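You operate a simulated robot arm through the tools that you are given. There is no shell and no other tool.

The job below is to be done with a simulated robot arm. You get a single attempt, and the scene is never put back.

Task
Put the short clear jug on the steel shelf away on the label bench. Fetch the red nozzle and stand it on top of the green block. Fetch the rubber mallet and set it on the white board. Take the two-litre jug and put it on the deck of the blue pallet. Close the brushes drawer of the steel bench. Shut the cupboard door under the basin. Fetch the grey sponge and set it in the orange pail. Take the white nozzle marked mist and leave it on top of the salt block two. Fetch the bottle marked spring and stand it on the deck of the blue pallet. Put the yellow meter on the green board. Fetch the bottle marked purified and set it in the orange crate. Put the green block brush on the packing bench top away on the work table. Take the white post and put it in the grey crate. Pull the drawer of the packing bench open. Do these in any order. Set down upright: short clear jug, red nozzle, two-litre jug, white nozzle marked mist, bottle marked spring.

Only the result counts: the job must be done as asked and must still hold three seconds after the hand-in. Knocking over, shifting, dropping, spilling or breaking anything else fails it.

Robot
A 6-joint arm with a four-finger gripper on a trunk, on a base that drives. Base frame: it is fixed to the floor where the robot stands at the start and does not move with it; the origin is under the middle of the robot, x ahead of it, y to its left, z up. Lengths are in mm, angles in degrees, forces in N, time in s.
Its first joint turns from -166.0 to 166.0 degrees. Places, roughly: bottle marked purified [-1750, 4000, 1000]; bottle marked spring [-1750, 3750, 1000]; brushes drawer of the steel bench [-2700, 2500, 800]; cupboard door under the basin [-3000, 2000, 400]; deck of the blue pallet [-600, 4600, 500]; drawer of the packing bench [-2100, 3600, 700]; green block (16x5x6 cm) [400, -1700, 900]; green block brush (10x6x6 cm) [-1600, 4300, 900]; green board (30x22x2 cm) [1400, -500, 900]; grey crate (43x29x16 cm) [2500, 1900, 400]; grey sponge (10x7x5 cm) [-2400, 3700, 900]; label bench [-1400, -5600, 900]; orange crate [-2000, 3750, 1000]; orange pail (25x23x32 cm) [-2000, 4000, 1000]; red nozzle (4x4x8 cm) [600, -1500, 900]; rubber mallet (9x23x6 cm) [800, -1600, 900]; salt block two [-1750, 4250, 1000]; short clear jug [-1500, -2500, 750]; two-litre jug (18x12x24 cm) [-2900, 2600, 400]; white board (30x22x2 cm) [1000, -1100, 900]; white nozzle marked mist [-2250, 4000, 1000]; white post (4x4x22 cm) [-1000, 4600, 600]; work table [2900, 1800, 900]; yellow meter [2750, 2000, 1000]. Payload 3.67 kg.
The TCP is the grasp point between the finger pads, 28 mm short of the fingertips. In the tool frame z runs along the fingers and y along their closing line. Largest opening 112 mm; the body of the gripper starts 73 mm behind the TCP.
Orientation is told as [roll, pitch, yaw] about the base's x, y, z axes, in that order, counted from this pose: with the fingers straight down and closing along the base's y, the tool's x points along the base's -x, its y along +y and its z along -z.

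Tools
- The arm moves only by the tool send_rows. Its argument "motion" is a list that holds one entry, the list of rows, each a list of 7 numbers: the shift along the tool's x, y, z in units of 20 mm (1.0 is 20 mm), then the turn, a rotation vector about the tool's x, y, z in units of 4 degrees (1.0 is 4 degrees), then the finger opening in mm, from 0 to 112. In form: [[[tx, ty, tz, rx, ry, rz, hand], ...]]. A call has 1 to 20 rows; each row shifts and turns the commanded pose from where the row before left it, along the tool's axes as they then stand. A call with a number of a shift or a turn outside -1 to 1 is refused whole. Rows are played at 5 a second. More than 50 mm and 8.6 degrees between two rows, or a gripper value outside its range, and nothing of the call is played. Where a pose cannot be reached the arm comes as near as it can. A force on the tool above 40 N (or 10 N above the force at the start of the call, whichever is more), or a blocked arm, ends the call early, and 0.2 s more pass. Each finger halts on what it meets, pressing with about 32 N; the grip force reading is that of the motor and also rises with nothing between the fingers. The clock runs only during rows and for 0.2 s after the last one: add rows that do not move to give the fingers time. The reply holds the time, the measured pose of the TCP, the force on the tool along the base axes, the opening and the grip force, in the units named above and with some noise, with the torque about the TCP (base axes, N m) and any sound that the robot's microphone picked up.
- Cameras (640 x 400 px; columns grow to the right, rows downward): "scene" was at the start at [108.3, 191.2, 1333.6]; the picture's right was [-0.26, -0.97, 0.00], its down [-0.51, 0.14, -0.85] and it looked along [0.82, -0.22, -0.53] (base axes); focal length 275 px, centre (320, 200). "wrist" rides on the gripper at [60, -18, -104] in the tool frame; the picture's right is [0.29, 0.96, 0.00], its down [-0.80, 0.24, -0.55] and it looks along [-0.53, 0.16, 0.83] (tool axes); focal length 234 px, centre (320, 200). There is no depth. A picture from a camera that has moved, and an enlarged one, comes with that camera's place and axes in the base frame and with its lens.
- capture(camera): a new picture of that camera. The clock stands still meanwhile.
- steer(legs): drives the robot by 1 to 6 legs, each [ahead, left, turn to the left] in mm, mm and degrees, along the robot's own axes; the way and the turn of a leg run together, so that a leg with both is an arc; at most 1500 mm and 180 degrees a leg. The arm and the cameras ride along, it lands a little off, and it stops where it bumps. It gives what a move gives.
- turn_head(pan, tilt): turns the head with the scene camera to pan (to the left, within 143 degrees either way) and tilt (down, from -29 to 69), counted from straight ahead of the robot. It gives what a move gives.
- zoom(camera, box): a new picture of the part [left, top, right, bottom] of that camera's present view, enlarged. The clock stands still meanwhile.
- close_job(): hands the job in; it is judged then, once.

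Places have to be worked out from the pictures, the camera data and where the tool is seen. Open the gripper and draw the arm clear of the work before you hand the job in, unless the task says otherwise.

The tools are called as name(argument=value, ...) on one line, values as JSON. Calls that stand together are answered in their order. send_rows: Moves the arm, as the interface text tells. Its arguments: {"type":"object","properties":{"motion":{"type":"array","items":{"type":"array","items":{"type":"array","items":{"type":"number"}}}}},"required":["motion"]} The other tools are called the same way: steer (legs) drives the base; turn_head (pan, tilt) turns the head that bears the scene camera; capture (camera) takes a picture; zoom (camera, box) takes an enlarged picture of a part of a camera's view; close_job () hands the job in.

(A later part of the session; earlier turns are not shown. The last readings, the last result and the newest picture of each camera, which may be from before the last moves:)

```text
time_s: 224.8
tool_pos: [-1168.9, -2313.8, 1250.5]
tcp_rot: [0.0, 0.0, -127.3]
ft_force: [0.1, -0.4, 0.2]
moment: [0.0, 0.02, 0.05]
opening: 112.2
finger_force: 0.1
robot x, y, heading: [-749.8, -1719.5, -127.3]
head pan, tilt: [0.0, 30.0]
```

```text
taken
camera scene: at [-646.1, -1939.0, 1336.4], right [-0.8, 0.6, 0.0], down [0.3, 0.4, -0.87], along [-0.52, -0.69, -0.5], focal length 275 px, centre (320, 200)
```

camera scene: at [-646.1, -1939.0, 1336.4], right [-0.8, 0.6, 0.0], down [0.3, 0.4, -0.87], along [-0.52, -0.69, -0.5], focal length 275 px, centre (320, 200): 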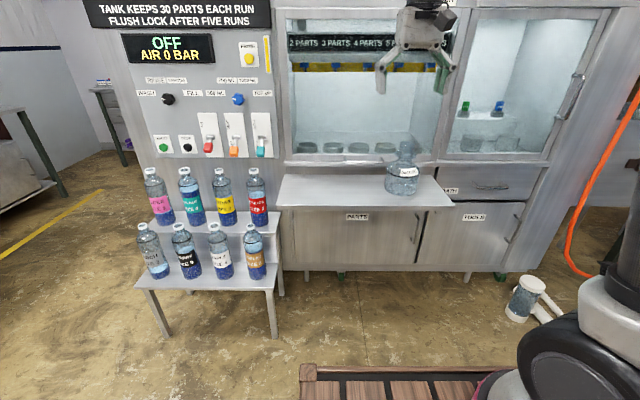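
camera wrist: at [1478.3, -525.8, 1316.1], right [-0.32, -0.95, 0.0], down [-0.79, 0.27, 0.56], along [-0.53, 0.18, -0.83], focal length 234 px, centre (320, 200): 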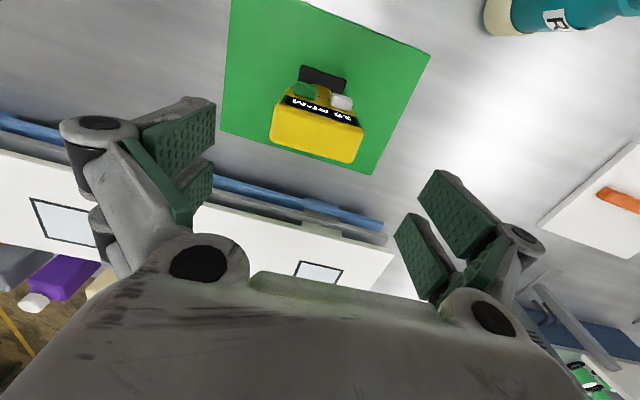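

The jug stands near the shelf front around (-1491,-2508), shelf z≈810. I zoom for its shape, then drive closer.

zoom(camera="scene", box=[340, 120, 468, 220])

steer(legs=[[250, -60, 0]])

capture(camera="scene")

capture(camera="wrist")

```text
4.00 times, centred on (404, 170) of scene
camera zoom: at [-646.1, -1939.0, 1336.4], right [-0.8, 0.6, 0.0], down [0.3, 0.4, -0.87], along [-0.52, -0.69, -0.5], focal length 1102 px, centre (-16, 320)
```

zoom: 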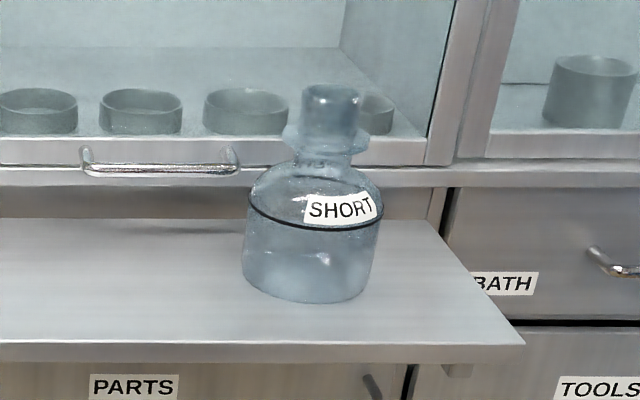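

```text
time_s: 226.7
tool_pos: [-1368.5, -2473.8, 1251.4]
tcp_rot: [-0.1, -0.1, -127.4]
ft_force: [0.0, -0.6, 0.5]
moment: [0.0, 0.02, -0.02]
opening: 111.8
finger_force: 0.1
robot x, y, heading: [-954.1, -1879.7, -127.5]
head pan, tilt: [0.0, 30.0]
```

```text
taken
camera scene: at [-845.1, -2101.8, 1336.3], right [-0.79, 0.61, 0.0], down [0.3, 0.4, -0.87], along [-0.53, -0.69, -0.5], focal length 275 px, centre (320, 200)
```

scene: 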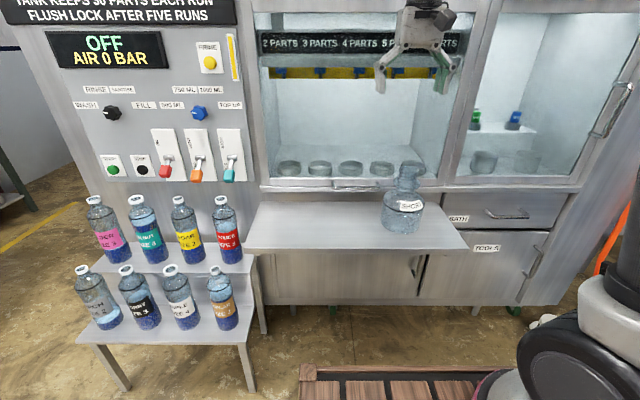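

```text
taken
camera wrist: at [-1346.8, -2414.8, 1355.5], right [0.94, -0.35, 0.0], down [-0.29, -0.78, 0.56], along [-0.2, -0.52, -0.83], focal length 234 px, centre (320, 200)
```

wrist: 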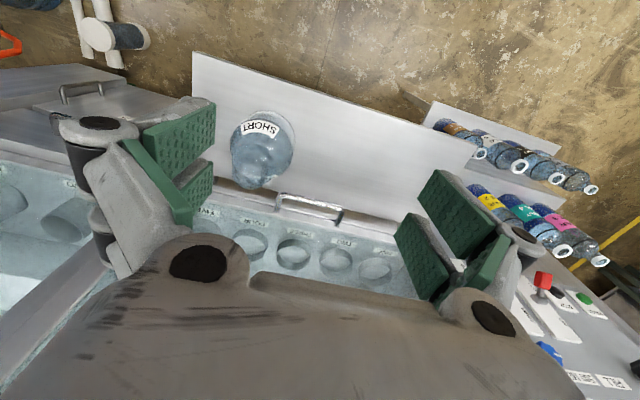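

Triangulated jug: (-1531,-2545), shelf z≈806, neck (≈51 mm) top at ~1016. I move above it and look down.

send_rows(motion=[[[-0.969, -0.535, 0, 0, 0, 0, 112], [-0.969, -0.535, 0, 0, 0, 0, 112], [-0.969, -0.535, 0, 0, 0, 0, 112], [-0.969, -0.535, 0, 0, 0, 0, 112], [-0.969, -0.535, 0, 0, 0, 0, 112], [-0.969, -0.535, 0, 0, 0, 0, 112], [-0.969, -0.535, 0, 0, 0, 0, 112], [-0.969, -0.535, 0, 0, 0, 0, 112], [0, 0, 1, 0, 0, 0, 100], [0, 0, 1, 0, 0, 0, 90], [0, 0, 1, 0, 0, 0, 90], [0, 0, 1, 0, 0, 0, 90], [0, 0, 1, 0, 0, 0, 90], [0, 0, 1, 0, 0, 0, 90]]])

capture(camera="wrist")

zoom(camera="scene", box=[330, 80, 490, 250])

```text
time_s: 229.7
tool_pos: [-1533.4, -2545.1, 1131.9]
tcp_rot: [0.0, -0.2, -127.4]
ft_force: [0.7, 0.2, 0.7]
moment: [-0.03, 0.01, 0.02]
opening: 89.6
finger_force: 0.1
robot x, y, heading: [-952.2, -1885.5, -127.6]
head pan, tilt: [0.0, 30.0]
```

```text
taken
camera wrist: at [-1510.2, -2486.2, 1235.3], right [0.94, -0.35, 0.0], down [-0.29, -0.78, 0.56], along [-0.2, -0.52, -0.83], focal length 234 px, centre (320, 200)
```

wrist: 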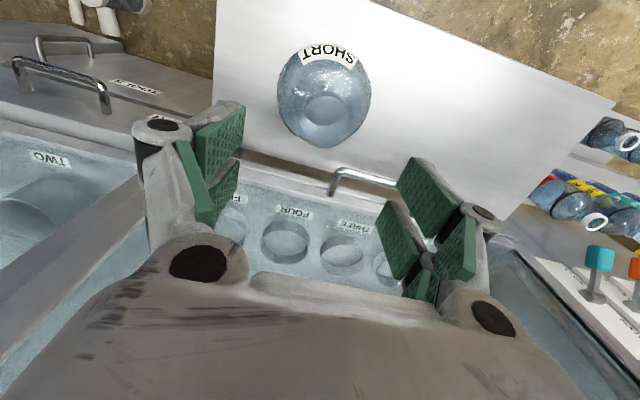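

```text
2.35 times, centred on (410, 165) of scene
camera zoom: at [-845.1, -2101.7, 1336.4], right [-0.79, 0.61, 0.0], down [0.3, 0.4, -0.87], along [-0.53, -0.69, -0.5], focal length 648 px, centre (108, 282)
```

zoom: 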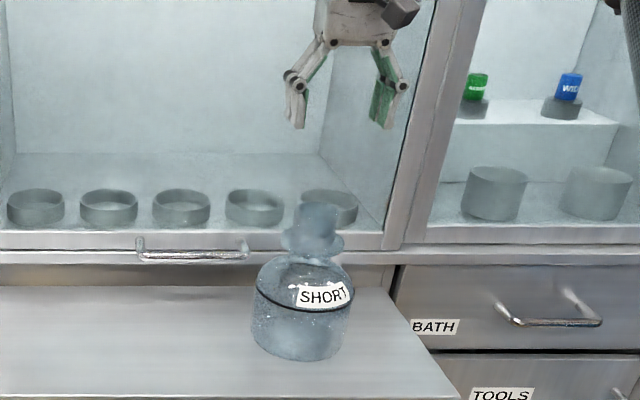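

zoom(camera="wrist", box=[260, 30, 388, 160])

```text
3.08 times, centred on (324, 95) of wrist
camera zoom: at [-1510.2, -2486.2, 1235.3], right [0.94, -0.35, 0.0], down [-0.29, -0.78, 0.56], along [-0.2, -0.52, -0.83], focal length 720 px, centre (308, 523)
```

zoom: 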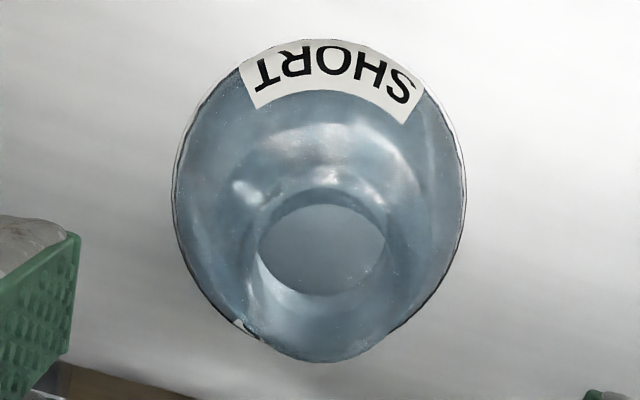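

The neck centre is about (-1526,-2538). Small correction, descend around the neck, and close.

send_rows(motion=[[[0.5, 0.08, 0, 0, 0, 0, 90], [0, 0, 1, 0, 0, 0, 90], [0, 0, 1, 0, 0, 0, 90], [0, 0, 1, 0, 0, 0, 90], [0, 0, 1, 0, 0, 0, 90], [0, 0, 1, 0, 0, 0, 90], [0, 0, 1, 0, 0, 0, 90], [0, 0, 0.5, 0, 0, 0, 90], [0, 0, 0, 0, 0, 0, 90]]])

zoom(camera="scene", box=[330, 80, 490, 250])

capture(camera="wrist")

```text
time_s: 231.7
tool_pos: [-1525.2, -2536.9, 999.5]
tcp_rot: [0.0, -0.1, -127.4]
ft_force: [-0.2, -0.1, -0.1]
moment: [0.02, -0.04, 0.01]
opening: 90.2
finger_force: 0.1
robot x, y, heading: [-950.5, -1883.5, -127.7]
head pan, tilt: [0.0, 30.0]
```

```text
2.35 times, centred on (410, 165) of scene
camera zoom: at [-845.1, -2101.8, 1336.3], right [-0.79, 0.61, 0.0], down [0.3, 0.4, -0.87], along [-0.53, -0.69, -0.5], focal length 648 px, centre (108, 282)
```

zoom: 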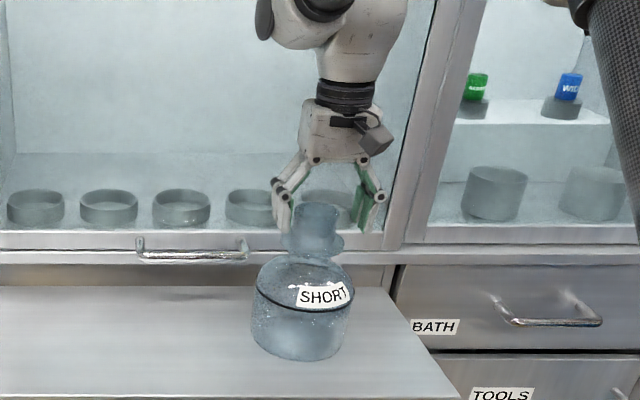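

```text
taken
camera wrist: at [-1502.8, -2478.7, 1105.4], right [0.94, -0.35, 0.0], down [-0.29, -0.78, 0.56], along [-0.2, -0.52, -0.83], focal length 234 px, centre (320, 200)
```

wrist: 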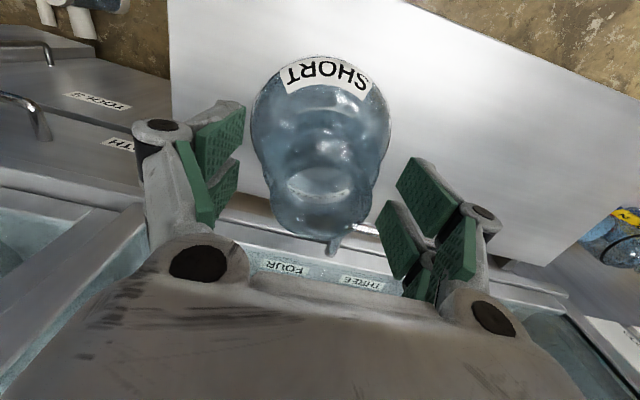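

Pads flank the neck above the collar. Closing and lifting slightly.

send_rows(motion=[[[0, 0, 0, 0, 0, 0, 70], [0, 0, 0, 0, 0, 0, 55], [0, 0, 0, 0, 0, 0, 40], [0, 0, 0, 0, 0, 0, 30], [0, 0, 0, 0, 0, 0, 30]]])

send_rows(motion=[[[0, 0, -0.4, 0, 0, 0, 30], [0, 0, -0.6, 0, 0, 0, 30], [0, 0, -1, 0, 0, 0, 30], [0, 0, -1, 0, 0, 0, 30], [0, 0, 0, 0, 0, 0, 30]]])

zoom(camera="scene", box=[330, 80, 490, 250])

```text
time_s: 232.9
tool_pos: [-1524.7, -2537.1, 1000.6]
tcp_rot: [0.0, 0.0, -127.3]
ft_force: [1.2, -0.9, 1.7]
moment: [0.0, 0.02, 0.03]
opening: 53.1
finger_force: 32.5
robot x, y, heading: [-951.3, -1882.1, -127.5]
head pan, tilt: [0.0, 30.0]
```

```text
time_s: 234.1
tool_pos: [-1523.7, -2537.3, 1060.0]
tcp_rot: [0.0, -0.1, -127.4]
ft_force: [0.3, -0.3, -2.0]
moment: [0.04, 0.02, 0.0]
opening: 53.3
finger_force: 32.0
robot x, y, heading: [-949.7, -1883.2, -127.5]
head pan, tilt: [0.0, 30.0]
```

```text
2.35 times, centred on (410, 165) of scene
camera zoom: at [-845.2, -2101.9, 1336.3], right [-0.79, 0.61, 0.0], down [0.3, 0.4, -0.87], along [-0.53, -0.69, -0.5], focal length 648 px, centre (108, 282)
```

zoom: 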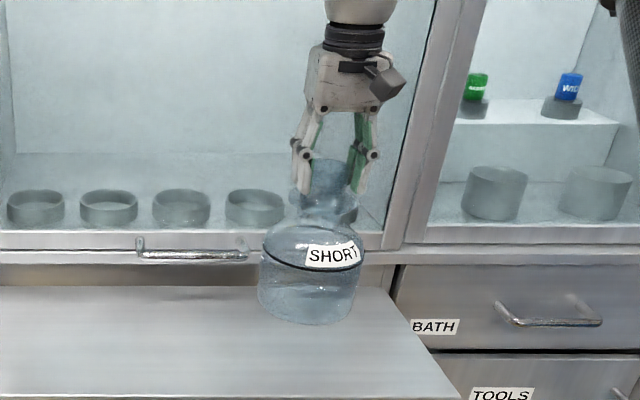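

Jug held securely (~0.2 kg). I back away, then raise and retract the arm, and drive to the label bench.

steer(legs=[[-330, 0, 0]])

send_rows(motion=[[[1, 0, 0, 0, 0, 0, 30], [1, 0, 0, 0, 0, 0, 30], [1, 0, 0, 0, 0, 0, 30], [1, 0, 0, 0, 0, 0, 30], [1, 0, 0, 0, 0, 0, 30], [1, 0, 0, 0, 0, 0, 30], [1, 0, 0, 0, 0, 0, 30], [1, 0, 0, 0, 0, 0, 30], [1, 0, 0, 0, 0, 0, 30], [0, 0, -1, 0, 0, 0, 30], [0, 0, -1, 0, 0, 0, 30], [0, 0, -1, 0, 0, 0, 30], [0, 0, -1, 0, 0, 0, 30], [0, 0, -1, 0, 0, 0, 30], [0, 0, -1, 0, 0, 0, 30], [0, 0, -1, 0, 0, 0, 30], [0, 0, -1, 0, 0, 0, 30], [0, 0, -1, 0, 0, 0, 30]]])

steer(legs=[[0, 1000, 0], [0, 950, 0], [1400, 0, 0], [1000, 0, 0]])

turn_head(pan=0, tilt=25)

capture(camera="scene")

```text
time_s: 236.2
tool_pos: [-1325.6, -2278.7, 1060.8]
tcp_rot: [0.0, -0.1, -127.4]
ft_force: [-0.4, 0.3, -2.7]
moment: [-0.01, 0.0, -0.01]
opening: 53.4
finger_force: 31.9
robot x, y, heading: [-751.5, -1619.8, -127.3]
head pan, tilt: [0.0, 30.0]
```

```text
time_s: 240.0
tool_pos: [-1215.3, -2134.3, 1242.6]
tcp_rot: [0.0, -0.1, -127.3]
ft_force: [-0.3, -0.4, -1.8]
moment: [0.05, -0.03, 0.0]
opening: 53.1
finger_force: 32.1
robot x, y, heading: [-748.8, -1621.3, -127.5]
head pan, tilt: [0.0, 30.0]
```

```text
time_s: 261.1
tool_pos: [-1148.5, -5196.4, 1243.3]
tcp_rot: [-0.1, 0.0, -128.0]
ft_force: [0.0, -0.4, -2.0]
moment: [0.03, -0.02, -0.01]
opening: 53.4
finger_force: 31.9
robot x, y, heading: [-678.3, -4687.3, -127.9]
head pan, tilt: [0.0, 30.0]
```

```text
time_s: 261.7
tool_pos: [-1148.7, -5197.4, 1241.9]
tcp_rot: [0.0, 0.0, -127.9]
ft_force: [-0.2, 0.2, -2.6]
moment: [0.05, -0.02, 0.04]
opening: 53.1
finger_force: 31.7
robot x, y, heading: [-678.6, -4686.7, -128.1]
head pan, tilt: [0.0, 25.0]
```

```text
taken
camera scene: at [-579.1, -4910.5, 1344.3], right [-0.79, 0.61, 0.0], down [0.26, 0.33, -0.91], along [-0.56, -0.71, -0.42], focal length 275 px, centre (320, 200)
```

scene: 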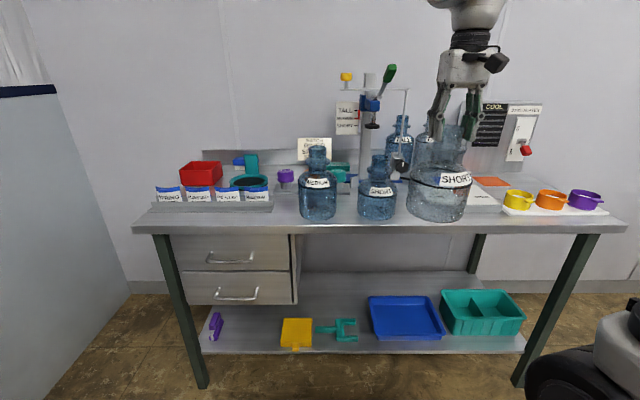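

I'm at the label bench. I zoom to choose a free spot on its top.

zoom(camera="scene", box=[130, 120, 386, 280])

zoom(camera="scene", box=[380, 120, 636, 280])

capture(camera="wrist")

```text
2.50 times, centred on (258, 200) of scene
camera zoom: at [-579.1, -4910.5, 1344.3], right [-0.79, 0.61, 0.0], down [0.26, 0.33, -0.91], along [-0.56, -0.71, -0.42], focal length 688 px, centre (475, 200)
```

zoom: 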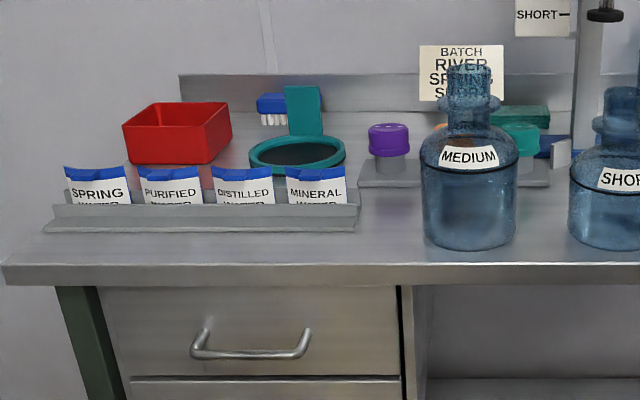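

```text
2.50 times, centred on (508, 200) of scene
camera zoom: at [-579.1, -4910.5, 1344.3], right [-0.79, 0.61, 0.0], down [0.26, 0.33, -0.91], along [-0.56, -0.71, -0.42], focal length 688 px, centre (-150, 200)
```

zoom: 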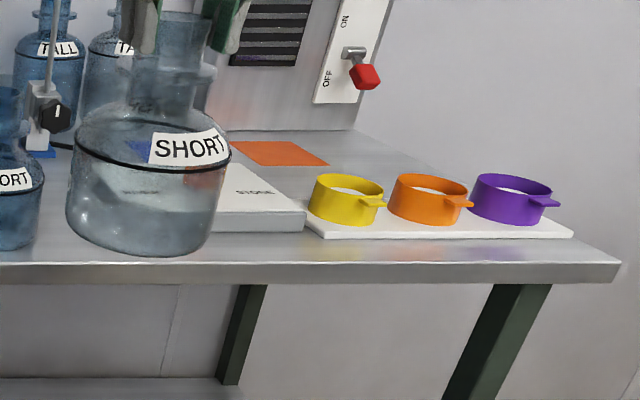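

```text
taken
camera wrist: at [-1126.2, -5138.6, 1346.2], right [0.93, -0.36, 0.0], down [-0.3, -0.78, 0.56], along [-0.2, -0.52, -0.83], focal length 234 px, centre (320, 200)
```

wrist: 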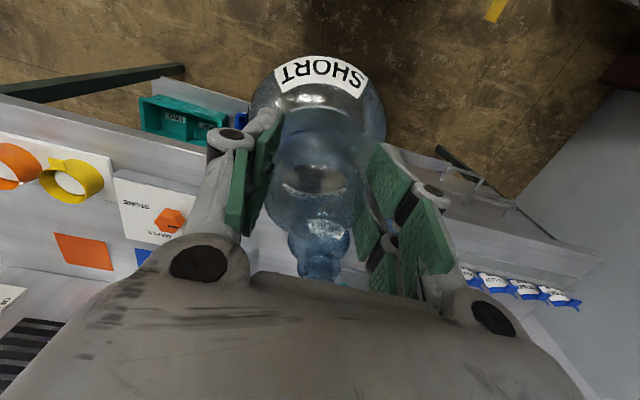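

The gaps are tight; my held jug hides part of the bench. I move it left (it's still in front of the bench) and look at the space beside the white box.

send_rows(motion=[[[0, 1, 0, 0, 0, 0, 30], [0, 1, 0, 0, 0, 0, 30], [0, 1, 0, 0, 0, 0, 30], [0, 1, 0, 0, 0, 0, 30], [0, 1, 0, 0, 0, 0, 30], [0, 1, 0, 0, 0, 0, 30], [0, 1, 0, 0, 0, 0, 30], [0, 1, 0, 0, 0, 0, 30], [0, 1, 0, 0, 0, 0, 30], [0, 1, 0, 0, 0, 0, 30], [0, 1, 0, 0, 0, 0, 30], [0, 1, 0, 0, 0, 0, 30], [0, 1, 0, 0, 0, 0, 30]]])

zoom(camera="scene", box=[330, 110, 634, 270])

capture(camera="wrist")

```text
time_s: 264.5
tool_pos: [-943.9, -5358.7, 1241.6]
tcp_rot: [0.0, -0.2, -127.9]
ft_force: [-0.5, -0.6, -2.2]
moment: [-0.01, -0.04, 0.01]
opening: 53.2
finger_force: 32.1
robot x, y, heading: [-682.3, -4687.3, -128.0]
head pan, tilt: [0.0, 25.0]
```

```text
2.11 times, centred on (482, 190) of scene
camera zoom: at [-579.2, -4910.4, 1344.3], right [-0.79, 0.61, 0.0], down [0.26, 0.33, -0.91], along [-0.56, -0.71, -0.42], focal length 580 px, centre (-21, 221)
```

zoom: 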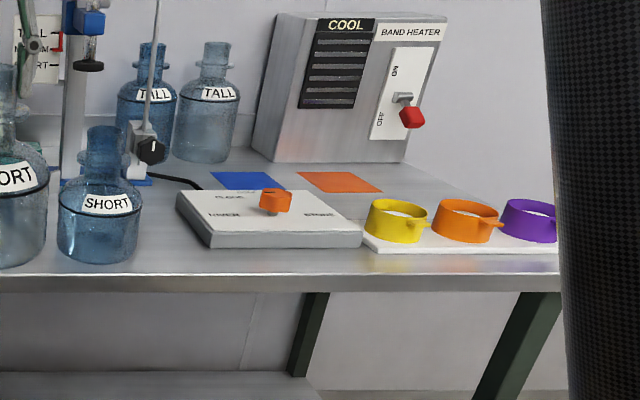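

```text
taken
camera wrist: at [-921.2, -5299.2, 1345.8], right [0.93, -0.36, 0.0], down [-0.3, -0.78, 0.56], along [-0.2, -0.52, -0.83], focal length 234 px, centre (320, 200)
```

wrist: 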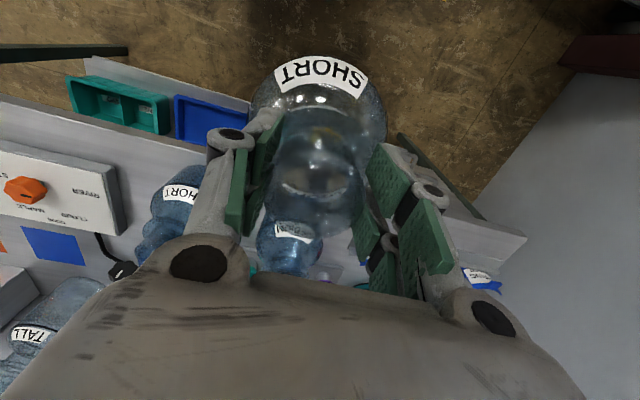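

Best free spot: the bare bench top behind the coloured bowls at the right end. I strafe right 550 mm and swing the arm right.

steer(legs=[[0, -550, 0]])

send_rows(motion=[[[0, -1, 0, 0, 0, 0, 30], [0, -1, 0, 0, 0, 0, 30], [0, -1, 0, 0, 0, 0, 30], [0, -1, 0, 0, 0, 0, 30], [0, -1, 0, 0, 0, 0, 30], [0, -1, 0, 0, 0, 0, 30], [0, -1, 0, 0, 0, 0, 30], [0, -1, 0, 0, 0, 0, 30], [0, -1, 0, 0, 0, 0, 30], [0, -1, 0, 0, 0, 0, 30], [0, -1, 0, 0, 0, 0, 30], [0, -1, 0, 0, 0, 0, 30], [0, -1, 0, 0, 0, 0, 30], [0, -1, 0, 0, 0, 0, 30], [0, -1, 0, 0, 0, 0, 30], [0, -1, 0, 0, 0, 0, 30], [0, -1, 0, 0, 0, 0, 30], [0, -1, 0, 0, 0, 0, 30]]])

capture(camera="scene")

capture(camera="wrist")

```text
time_s: 267.6
tool_pos: [-1359.0, -5037.0, 1241.6]
tcp_rot: [0.0, -0.2, -128.1]
ft_force: [-0.8, 0.2, -2.9]
moment: [0.05, 0.04, 0.01]
opening: 53.2
finger_force: 32.0
robot x, y, heading: [-1092.0, -4372.4, -128.0]
head pan, tilt: [0.0, 25.0]
stopped in leg 1: the robot was blocked; the commanded pose is now the measured one
```

```text
time_s: 271.4
tool_pos: [-1643.5, -4815.3, 1243.0]
tcp_rot: [0.0, -0.1, -128.0]
ft_force: [0.9, -0.7, -2.4]
moment: [0.0, 0.02, 0.02]
opening: 53.0
finger_force: 32.1
robot x, y, heading: [-1096.0, -4371.9, -128.1]
head pan, tilt: [0.0, 25.0]
```

```text
taken
camera scene: at [-992.1, -4591.5, 1344.3], right [-0.79, 0.62, 0.0], down [0.26, 0.33, -0.91], along [-0.56, -0.71, -0.42], focal length 275 px, centre (320, 200)
```

scene: 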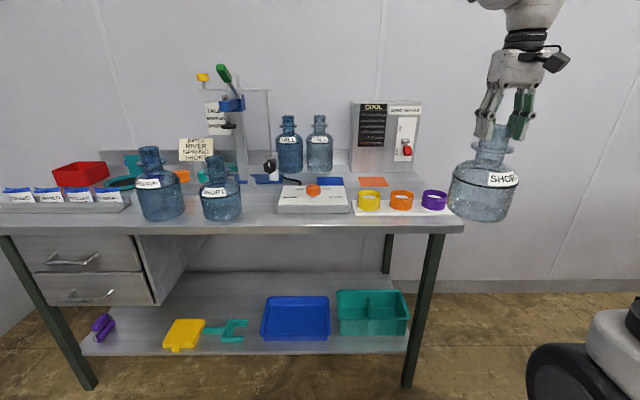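

```text
taken
camera wrist: at [-1619.7, -4756.5, 1347.0], right [0.93, -0.36, 0.0], down [-0.3, -0.77, 0.56], along [-0.2, -0.52, -0.83], focal length 234 px, centre (320, 200)
```

wrist: 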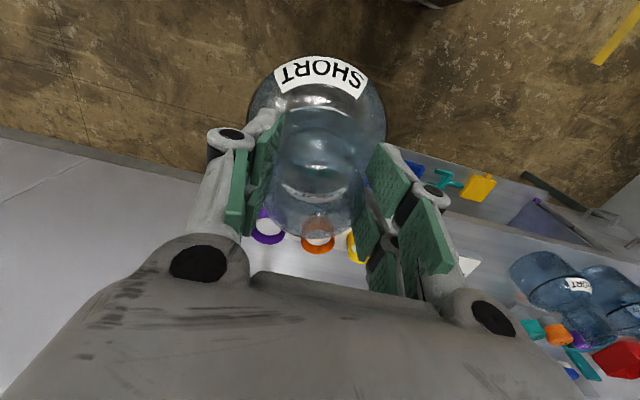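

I got blocked on the right by something; I shift back left a bit, then check what it is and zoom on the free area.

steer(legs=[[0, 60, 0]])

zoom(camera="scene", box=[300, 110, 492, 250])

turn_head(pan=-100, tilt=35)

capture(camera="scene")

```text
time_s: 272.3
tool_pos: [-1595.5, -4852.7, 1243.6]
tcp_rot: [0.0, -0.1, -128.1]
ft_force: [0.5, 0.3, -2.2]
moment: [0.01, -0.02, -0.02]
opening: 52.9
finger_force: 32.3
robot x, y, heading: [-1046.1, -4407.4, -128.1]
head pan, tilt: [0.0, 25.0]
```

```text
2.86 times, centred on (396, 180) of scene
camera zoom: at [-944.8, -4628.7, 1344.3], right [-0.79, 0.62, 0.0], down [0.26, 0.33, -0.91], along [-0.56, -0.71, -0.42], focal length 787 px, centre (103, 257)
```

zoom: 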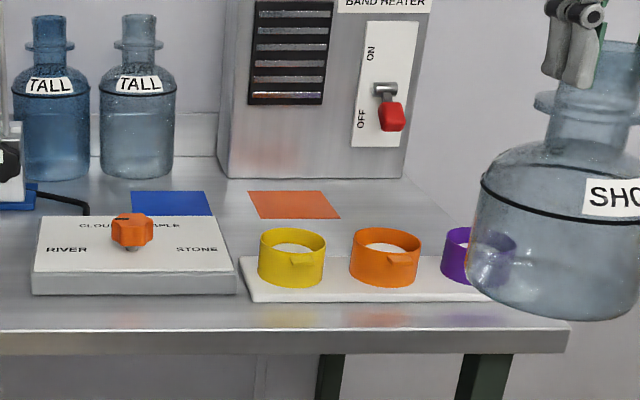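

```text
time_s: 274.1
tool_pos: [-1594.9, -4852.8, 1243.0]
tcp_rot: [-0.1, -0.2, -128.2]
ft_force: [0.1, 0.9, -2.6]
moment: [0.03, -0.02, -0.01]
opening: 53.3
finger_force: 32.3
robot x, y, heading: [-1047.7, -4406.7, -128.3]
head pan, tilt: [-100.0, 35.0]
```

```text
taken
camera scene: at [-946.7, -4490.7, 1328.6], right [0.74, 0.67, 0.0], down [0.38, -0.43, -0.82], along [-0.55, 0.61, -0.57], focal length 275 px, centre (320, 200)
```

scene: 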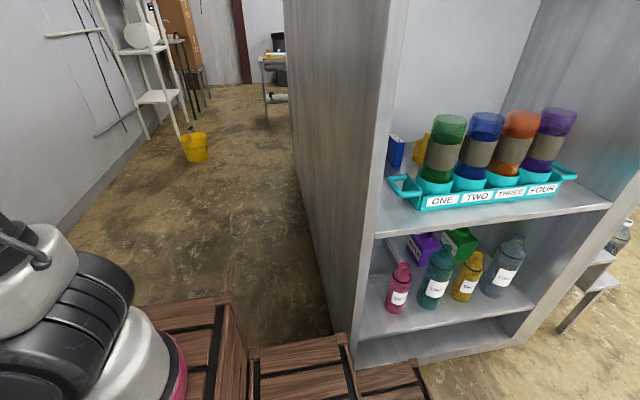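

I had touched the steel cabinet's side; its contents still stand. The free spot is clear: ~1265 mm ahead, 239 mm right of me. I drive ahead 480 mm over the bowls at height.

turn_head(pan=-15, tilt=25)

steer(legs=[[470, 0, 0]])

capture(camera="scene")

capture(camera="wrist")

```text
time_s: 275.7
tool_pos: [-1596.1, -4853.1, 1242.8]
tcp_rot: [0.1, -0.2, -128.1]
ft_force: [-0.4, 0.4, -2.5]
moment: [0.03, -0.04, 0.0]
opening: 53.1
finger_force: 32.0
robot x, y, heading: [-1044.9, -4407.2, -128.3]
head pan, tilt: [-15.0, 25.0]
```

```text
time_s: 278.5
tool_pos: [-1881.6, -5223.3, 1242.9]
tcp_rot: [0.0, -0.1, -128.1]
ft_force: [0.0, 0.2, -2.7]
moment: [0.01, -0.02, -0.02]
opening: 53.3
finger_force: 32.0
robot x, y, heading: [-1334.3, -4779.3, -128.1]
head pan, tilt: [-15.0, 25.0]
```

```text
taken
camera scene: at [-1250.1, -4980.7, 1344.3], right [-0.6, 0.8, 0.0], down [0.34, 0.25, -0.91], along [-0.72, -0.55, -0.42], focal length 275 px, centre (320, 200)
```

scene: 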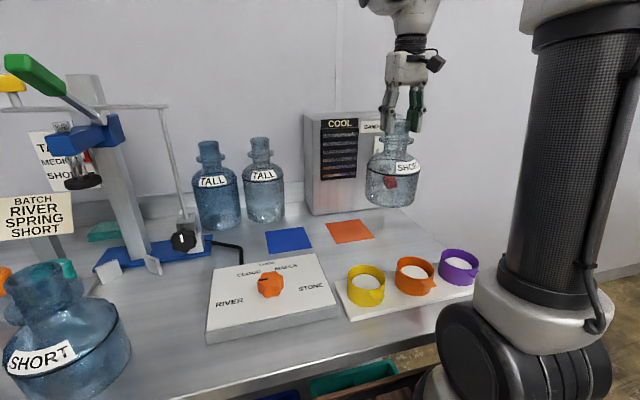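

```text
taken
camera wrist: at [-1860.1, -5165.0, 1347.1], right [0.93, -0.36, 0.0], down [-0.3, -0.78, 0.56], along [-0.2, -0.52, -0.83], focal length 234 px, centre (320, 200)
```

wrist: 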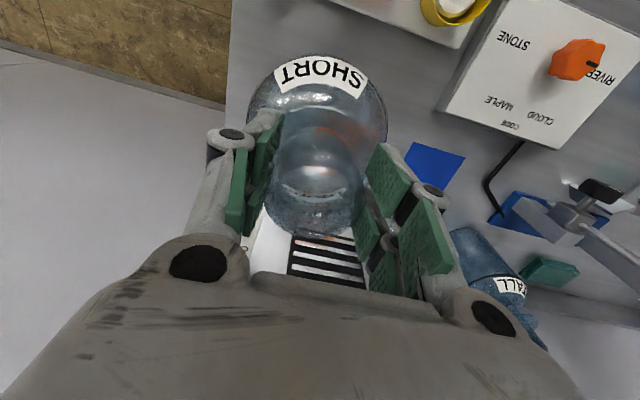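

Spot refined to about (-2013,-5244). Moving over it and lowering partway.

send_rows(motion=[[[-0.975, -0.91, 0, 0, 0, 0, 30], [-0.975, -0.91, 0, 0, 0, 0, 30], [-0.975, -0.91, 0, 0, 0, 0, 30], [-0.975, -0.91, 0, 0, 0, 0, 30], [-0.975, -0.91, 0, 0, 0, 0, 30], [0, 0, 1, 0, 0, 0, 30], [0, 0, 1, 0, 0, 0, 30], [0, 0, 1, 0, 0, 0, 30], [0, 0, 1, 0, 0, 0, 30], [0, 0, 1, 0, 0, 0, 30], [0, 0, 1, 0, 0, 0, 30]]])

zoom(camera="scene", box=[280, 80, 480, 320])

capture(camera="wrist")

```text
time_s: 280.9
tool_pos: [-2015.5, -5244.5, 1122.9]
tcp_rot: [0.1, -0.3, -127.9]
ft_force: [0.4, 0.3, -2.1]
moment: [-0.07, 0.05, 0.0]
opening: 53.1
finger_force: 32.1
robot x, y, heading: [-1335.9, -4776.5, -128.0]
head pan, tilt: [-15.0, 25.0]
```

```text
1.67 times, centred on (380, 200) of scene
camera zoom: at [-1250.1, -4980.7, 1344.3], right [-0.6, 0.8, 0.0], down [0.34, 0.25, -0.91], along [-0.72, -0.55, -0.42], focal length 459 px, centre (220, 200)
```

zoom: 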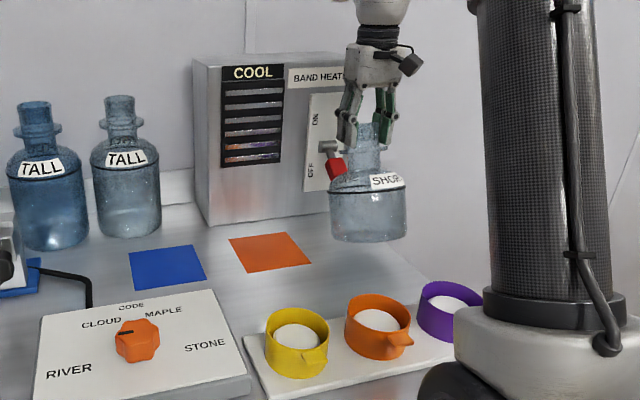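

```text
taken
camera wrist: at [-1992.6, -5185.6, 1226.5], right [0.93, -0.36, 0.0], down [-0.3, -0.77, 0.56], along [-0.2, -0.52, -0.83], focal length 234 px, centre (320, 200)
```

wrist: 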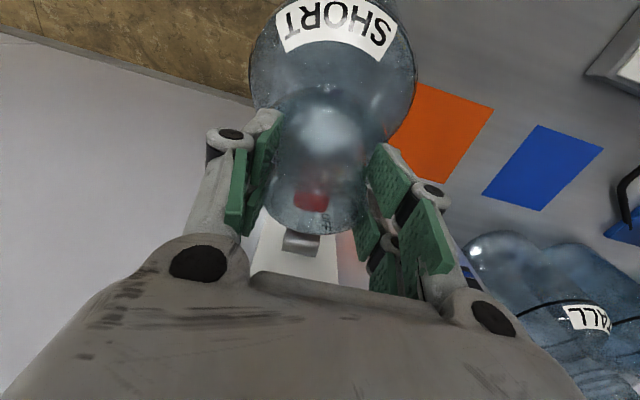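

The bench's right edge is ~16 mm beyond the jug, so I shift 10 mm left for margin, then lower to contact.

send_rows(motion=[[[0, 0.5, 0, 0, 0, 0, 30], [0, 0, 1, 0, 0, 0, 30], [0, 0, 0.5, 0, 0, 0, 30], [0, 0, 0.25, 0, 0, 0, 30], [0, 0, 0, 0, 0, 0, 30]]])

```text
time_s: 281.7
tool_pos: [-2008.1, -5249.7, 1101.2]
tcp_rot: [-0.2, -0.7, -127.9]
ft_force: [2.6, 0.7, 16.7]
moment: [0.33, -0.62, 0.03]
opening: 53.5
finger_force: 31.3
robot x, y, heading: [-1331.0, -4775.6, -127.9]
head pan, tilt: [-15.0, 25.0]
stopped in row 4: the force on the tool passed its limit at 54 N (the readings are from after the stop); the commanded pose is now the measured one
```

Contact at z=1101 means the bench is at ~907, which shifts my estimates: I lift slightly and move 18 mm further left for edge margin, then look.

send_rows(motion=[[[0, 0, -1, 0, 0, 0, 30], [0, 0.9, 0, 0, 0, 0, 30], [0, 0, 0, 0, 0, 0, 30]]])

zoom(camera="scene", box=[320, 140, 480, 280])

```text
time_s: 282.5
tool_pos: [-1994.6, -5261.6, 1119.7]
tcp_rot: [-0.2, -0.5, -127.9]
ft_force: [-0.2, -0.6, -3.1]
moment: [-0.06, 0.01, -0.04]
opening: 53.4
finger_force: 32.1
robot x, y, heading: [-1333.1, -4774.9, -128.0]
head pan, tilt: [-15.0, 25.0]
```

```text
2.86 times, centred on (400, 210) of scene
camera zoom: at [-1250.1, -4980.7, 1344.3], right [-0.6, 0.8, 0.0], down [0.34, 0.25, -0.91], along [-0.72, -0.55, -0.42], focal length 787 px, centre (91, 171)
```

zoom: 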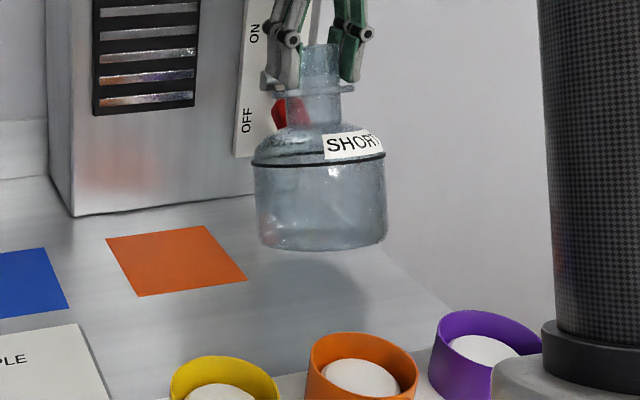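

The base's right margin to the edge is ~10 mm; I pull it 12 mm toward me and a hair left, then lower slowly.

send_rows(motion=[[[0.6, 0.25, 0, 0, 0, 0, 30], [0, 0, 0.5, 0, 0, 0, 30], [0, 0, 0.2, 0, 0, 0, 30], [0, 0, 0, 0, 0, 0, 30]]])

zoom(camera="scene", box=[320, 140, 480, 280])

```text
time_s: 283.5
tool_pos: [-1982.5, -5253.5, 1106.1]
tcp_rot: [-0.2, -0.5, -127.9]
ft_force: [-0.8, 0.1, -1.9]
moment: [-0.05, 0.05, 0.01]
opening: 53.5
finger_force: 31.6
robot x, y, heading: [-1332.9, -4780.5, -128.1]
head pan, tilt: [-15.0, 25.0]
```

```text
2.86 times, centred on (400, 210) of scene
camera zoom: at [-1250.0, -4980.6, 1344.3], right [-0.6, 0.8, 0.0], down [0.34, 0.25, -0.91], along [-0.72, -0.55, -0.42], focal length 787 px, centre (91, 171)
```

zoom: 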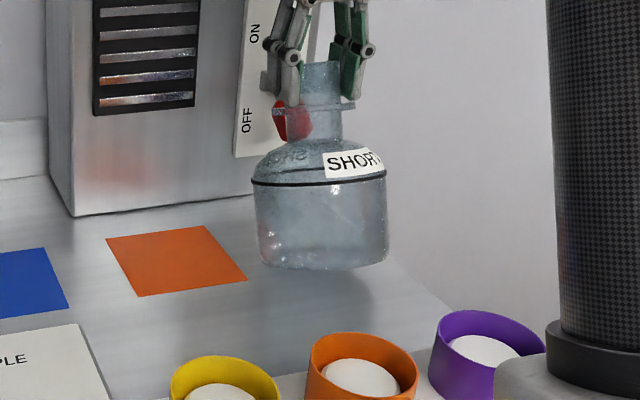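

send_rows(motion=[[[0, 0, 0.15, 0, 0, 0, 30], [0, 0, 0.1, 0, 0, 0, 30], [0, 0, 0, 0, 0, 0, 30]]])

```text
time_s: 284.3
tool_pos: [-1982.2, -5254.4, 1101.0]
tcp_rot: [-0.2, -0.6, -128.0]
ft_force: [2.8, 0.2, 8.4]
moment: [0.02, -0.48, -0.02]
opening: 53.3
finger_force: 31.9
robot x, y, heading: [-1339.7, -4776.0, -128.0]
head pan, tilt: [-15.0, 25.0]
```

Jug is touching the bench (8 N). Opening slowly and rising.

send_rows(motion=[[[0, 0, 0, 0, 0, 0, 60], [0, 0, 0, 0, 0, 0, 75], [0, 0, 0, 0, 0, 0, 90], [0, 0, -1, 0, 0, 0, 90], [0, 0, -1, 0, 0, 0, 90], [0, 0, -1, 0, 0, 0, 90], [0, 0, -1, 0, 0, 0, 90], [0, 0, -1, 0, 0, 0, 90], [0, 0, -1, 0, 0, 0, 90], [0, 0, -1, 0, 0, 0, 90]]])

zoom(camera="scene", box=[320, 140, 480, 280])

capture(camera="wrist")

```text
time_s: 286.5
tool_pos: [-1981.1, -5253.9, 1239.0]
tcp_rot: [-0.2, -0.5, -127.9]
ft_force: [-0.9, -0.3, -0.8]
moment: [0.0, -0.01, 0.05]
opening: 90.0
finger_force: 0.0
robot x, y, heading: [-1336.0, -4775.3, -127.9]
head pan, tilt: [-15.0, 25.0]
```

```text
2.86 times, centred on (400, 210) of scene
camera zoom: at [-1250.1, -4980.7, 1344.3], right [-0.6, 0.8, 0.0], down [0.34, 0.25, -0.91], along [-0.72, -0.55, -0.42], focal length 787 px, centre (91, 171)
```

zoom: 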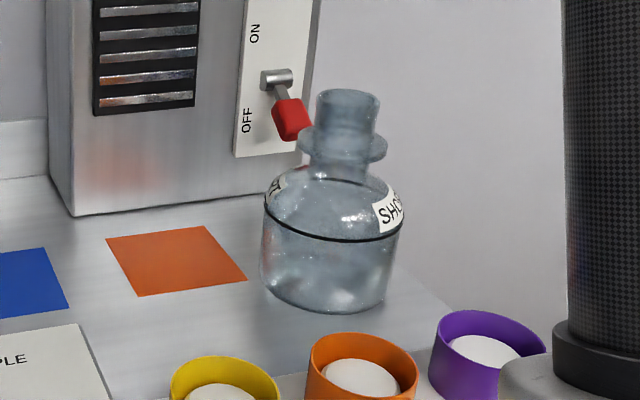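

```text
taken
camera wrist: at [-1957.7, -5194.4, 1343.6], right [0.93, -0.36, -0.01], down [-0.3, -0.77, 0.56], along [-0.21, -0.52, -0.83], focal length 234 px, centre (320, 200)
```

wrist: 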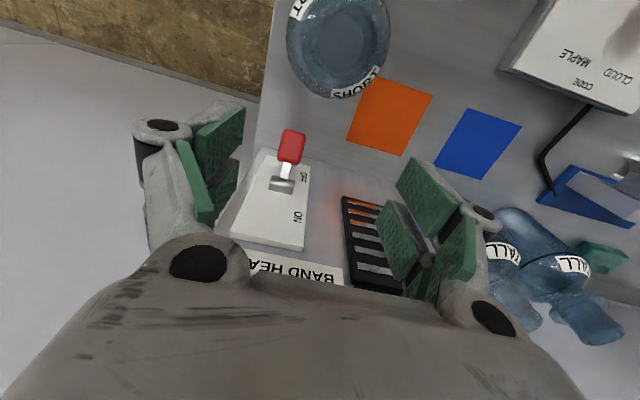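

The jug ended ~65 mm nearer me than the TCP (it had been tilted in the grip by the heater switch). I inspect that it stands upright and the switch is unchanged.

zoom(camera="scene", box=[300, 100, 460, 280])

turn_head(pan=-25, tilt=30)

zoom(camera="scene", box=[200, 80, 440, 320])

```text
2.22 times, centred on (380, 190) of scene
camera zoom: at [-1250.1, -4980.7, 1344.3], right [-0.6, 0.8, 0.0], down [0.34, 0.25, -0.91], along [-0.72, -0.55, -0.42], focal length 612 px, centre (187, 222)
```

zoom: 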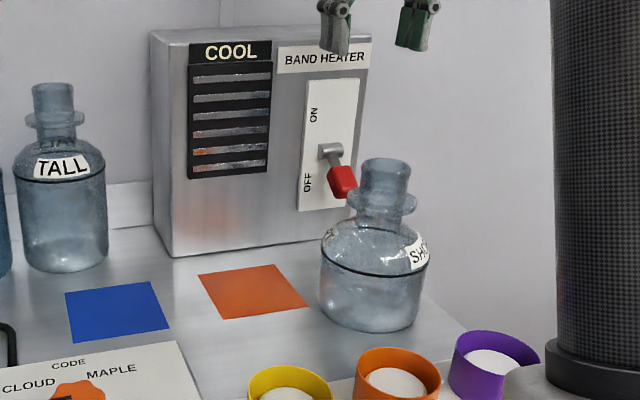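

```text
time_s: 287.2
tool_pos: [-1980.8, -5254.7, 1238.9]
tcp_rot: [-0.3, -0.5, -127.9]
ft_force: [-0.9, -0.1, 0.2]
moment: [0.0, -0.03, 0.01]
opening: 90.3
finger_force: 0.1
robot x, y, heading: [-1337.3, -4779.3, -128.2]
head pan, tilt: [-25.0, 30.0]
```

```text
1.67 times, centred on (320, 200) of scene
camera zoom: at [-1257.0, -4966.3, 1336.4], right [-0.46, 0.89, 0.0], down [0.45, 0.23, -0.87], along [-0.77, -0.39, -0.5], focal length 459 px, centre (320, 200)
```

zoom: 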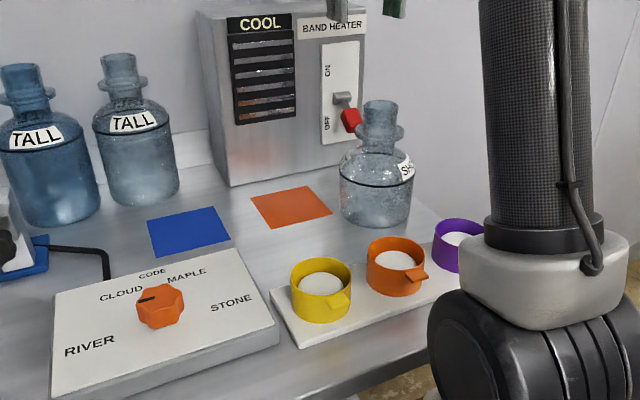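

The jug stands upright and the heater stays off. I retract the arm, back out, and travel toward the start area on the way to the packing bench.

send_rows(motion=[[[1, 0, -0.3, 0, 0, 0, 90], [1, 0, 0, 0, 0, 0, 90], [1, 0, 0, 0, 0, 0, 90], [1, 0, 0, 0, 0, 0, 90], [1, 0, 0, 0, 0, 0, 90], [1, 0.5, 0, 0, 0, 0, 90], [0.5, 1, 0, 0, 0, 0, 90], [0, 1, 0, 0, 0, 0, 90], [0, 1, 0, 0, 0, 0, 90], [0, 1, 0, 0, 0, 0, 90]]])

steer(legs=[[-200, 0, 0], [0, 450, 0], [-1300, 0, 0], [-1270, 0, 0], [0, 0, -180]])

turn_head(pan=40, tilt=25)

capture(camera="scene")

```text
time_s: 289.4
tool_pos: [-1828.5, -5207.2, 1246.0]
tcp_rot: [-0.2, -0.5, -127.9]
ft_force: [-0.1, 0.7, 0.0]
moment: [0.02, 0.01, -0.01]
opening: 90.0
finger_force: 0.1
robot x, y, heading: [-1333.0, -4775.0, -128.4]
head pan, tilt: [-25.0, 30.0]
```

```text
time_s: 312.9
tool_pos: [1279.7, -2513.7, 1245.6]
tcp_rot: [-0.2, -0.4, 46.6]
ft_force: [-0.1, -0.2, -0.2]
moment: [0.0, -0.01, -0.01]
opening: 89.8
finger_force: 0.1
robot x, y, heading: [740.7, -2893.5, 46.6]
head pan, tilt: [-25.0, 30.0]
```

```text
time_s: 314.3
tool_pos: [1281.3, -2512.9, 1244.5]
tcp_rot: [-0.2, -0.5, 46.6]
ft_force: [-0.3, 0.7, 0.1]
moment: [0.0, -0.02, 0.02]
opening: 90.1
finger_force: 0.1
robot x, y, heading: [746.9, -2891.5, 46.2]
head pan, tilt: [40.0, 25.0]
```

```text
taken
camera scene: at [612.1, -2639.5, 1344.3], right [1.0, -0.06, 0.0], down [-0.03, -0.42, -0.91], along [0.06, 0.9, -0.42], focal length 275 px, centre (320, 200)
```

scene: 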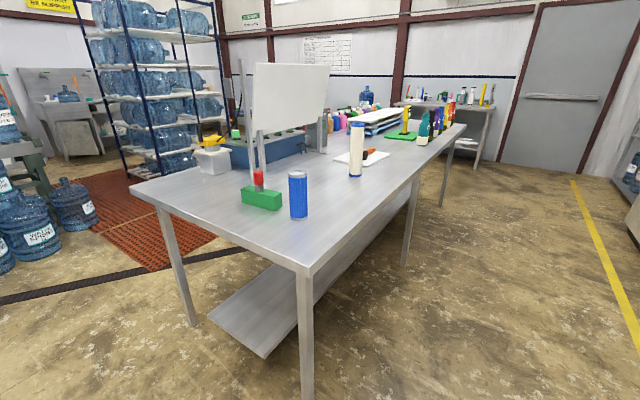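

All earlier placements still hold. I straighten, strafe left past the bench's end, and drive forward along the front aisle.

steer(legs=[[0, 0, 6.5], [0, 1100, 0], [0, 1080, 0], [1200, 0, 0], [1200, 0, 0], [900, 0, 0]])

turn_head(pan=80, tilt=20)

capture(camera="scene")

```text
time_s: 341.2
tool_pos: [1512.1, 1477.9, 1246.0]
tcp_rot: [-0.2, -0.6, 53.1]
ft_force: [0.0, 0.6, 0.4]
moment: [0.01, 0.01, 0.03]
opening: 89.9
finger_force: 0.2
robot x, y, heading: [1024.6, 1038.7, 53.0]
head pan, tilt: [40.0, 25.0]
```

```text
time_s: 342.3
tool_pos: [1512.5, 1477.0, 1245.0]
tcp_rot: [-0.2, -0.5, 53.2]
ft_force: [-0.2, 0.4, 0.7]
moment: [0.02, 0.02, 0.01]
opening: 90.3
finger_force: 0.0
robot x, y, heading: [1025.9, 1040.6, 52.9]
head pan, tilt: [80.0, 20.0]
```

```text
taken
camera scene: at [804.0, 1251.2, 1352.4], right [0.73, 0.68, 0.0], down [0.23, -0.25, -0.94], along [-0.64, 0.69, -0.34], focal length 275 px, centre (320, 200)
```

scene: 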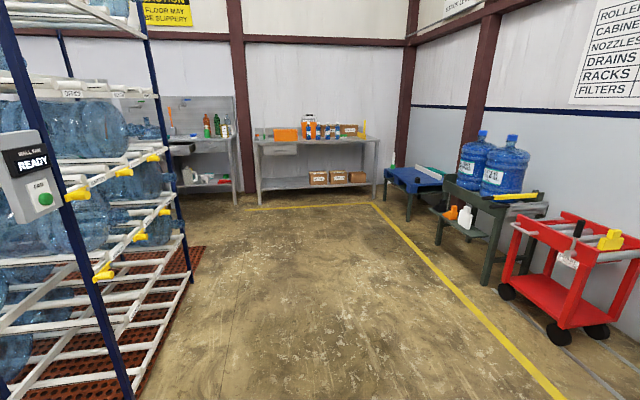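

I can see the packing bench, the blue pallet with the white post, and the steel bench. I turn left and drive toward them.

steer(legs=[[0, 0, 90], [1300, 0, 0], [1200, -300, 0]])

turn_head(pan=0, tilt=25)

capture(camera="scene")

turn_head(pan=45, tilt=25)

capture(camera="scene")

turn_head(pan=-50, tilt=25)

capture(camera="scene")

```text
time_s: 358.6
tool_pos: [-1268.9, 3262.3, 1244.7]
tcp_rot: [-0.2, -0.4, 143.5]
ft_force: [0.6, 0.6, -0.1]
moment: [-0.01, -0.04, -0.01]
opening: 90.2
finger_force: 0.1
robot x, y, heading: [-824.6, 2781.6, 143.2]
head pan, tilt: [80.0, 20.0]
```

```text
time_s: 360.1
tool_pos: [-1269.3, 3263.2, 1246.3]
tcp_rot: [-0.2, -0.5, 143.5]
ft_force: [0.5, 0.3, 0.0]
moment: [0.04, 0.01, 0.0]
opening: 90.3
finger_force: 0.0
robot x, y, heading: [-826.9, 2781.0, 143.5]
head pan, tilt: [0.0, 25.0]
```

```text
taken
camera scene: at [-1042.1, 2673.7, 1344.3], right [0.59, 0.8, 0.0], down [0.34, -0.25, -0.91], along [-0.73, 0.54, -0.42], focal length 275 px, centre (320, 200)
```

scene: 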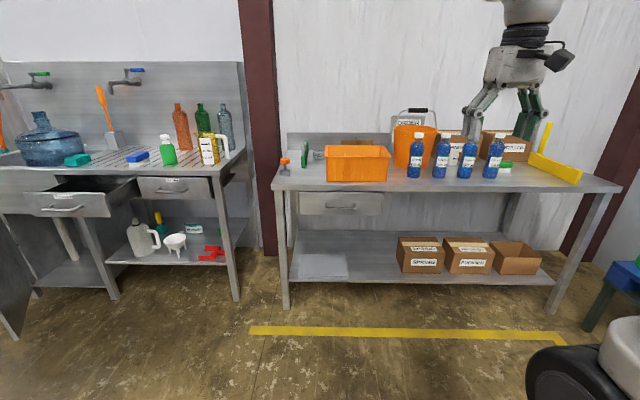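

```text
time_s: 361.2
tool_pos: [-1268.8, 3263.6, 1244.0]
tcp_rot: [-0.2, -0.5, 143.6]
ft_force: [-0.1, -0.4, -0.2]
moment: [-0.02, -0.03, 0.0]
opening: 90.1
finger_force: 0.0
robot x, y, heading: [-828.7, 2777.9, 143.8]
head pan, tilt: [45.0, 25.0]
```

```text
taken
camera scene: at [-1059.2, 2605.4, 1344.3], right [-0.15, 0.99, 0.0], down [0.42, 0.06, -0.91], along [-0.9, -0.13, -0.42], focal length 275 px, centre (320, 200)
```

scene: 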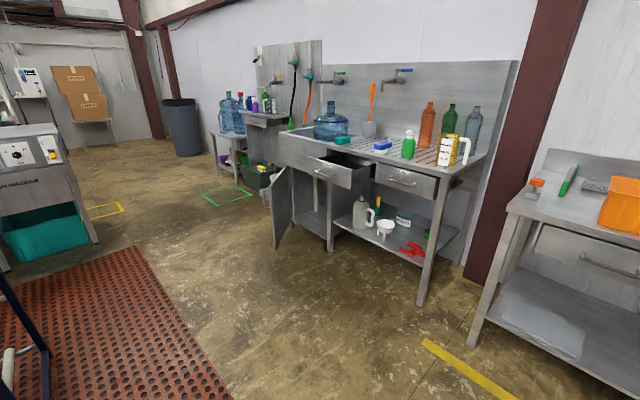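

```text
time_s: 363.0
tool_pos: [-1269.0, 3262.4, 1245.5]
tcp_rot: [-0.2, -0.7, 143.5]
ft_force: [-0.3, -0.3, 0.6]
moment: [-0.02, 0.0, -0.03]
opening: 90.1
finger_force: 0.1
robot x, y, heading: [-823.2, 2776.6, 143.7]
head pan, tilt: [-50.0, 25.0]
```

```text
taken
camera scene: at [-973.7, 2710.9, 1344.3], right [1.0, 0.06, 0.0], down [0.03, -0.42, -0.91], along [-0.06, 0.9, -0.42], focal length 275 px, centre (320, 200)
```

scene: 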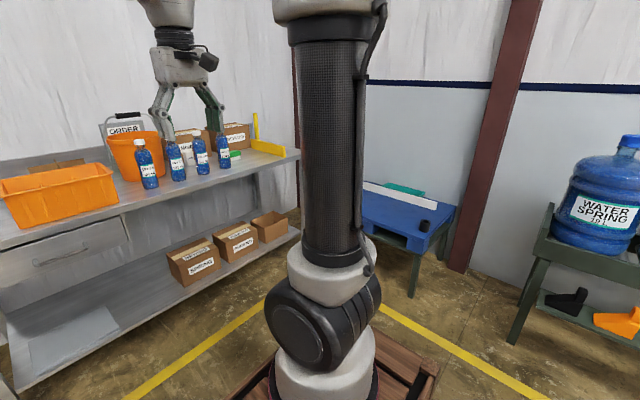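

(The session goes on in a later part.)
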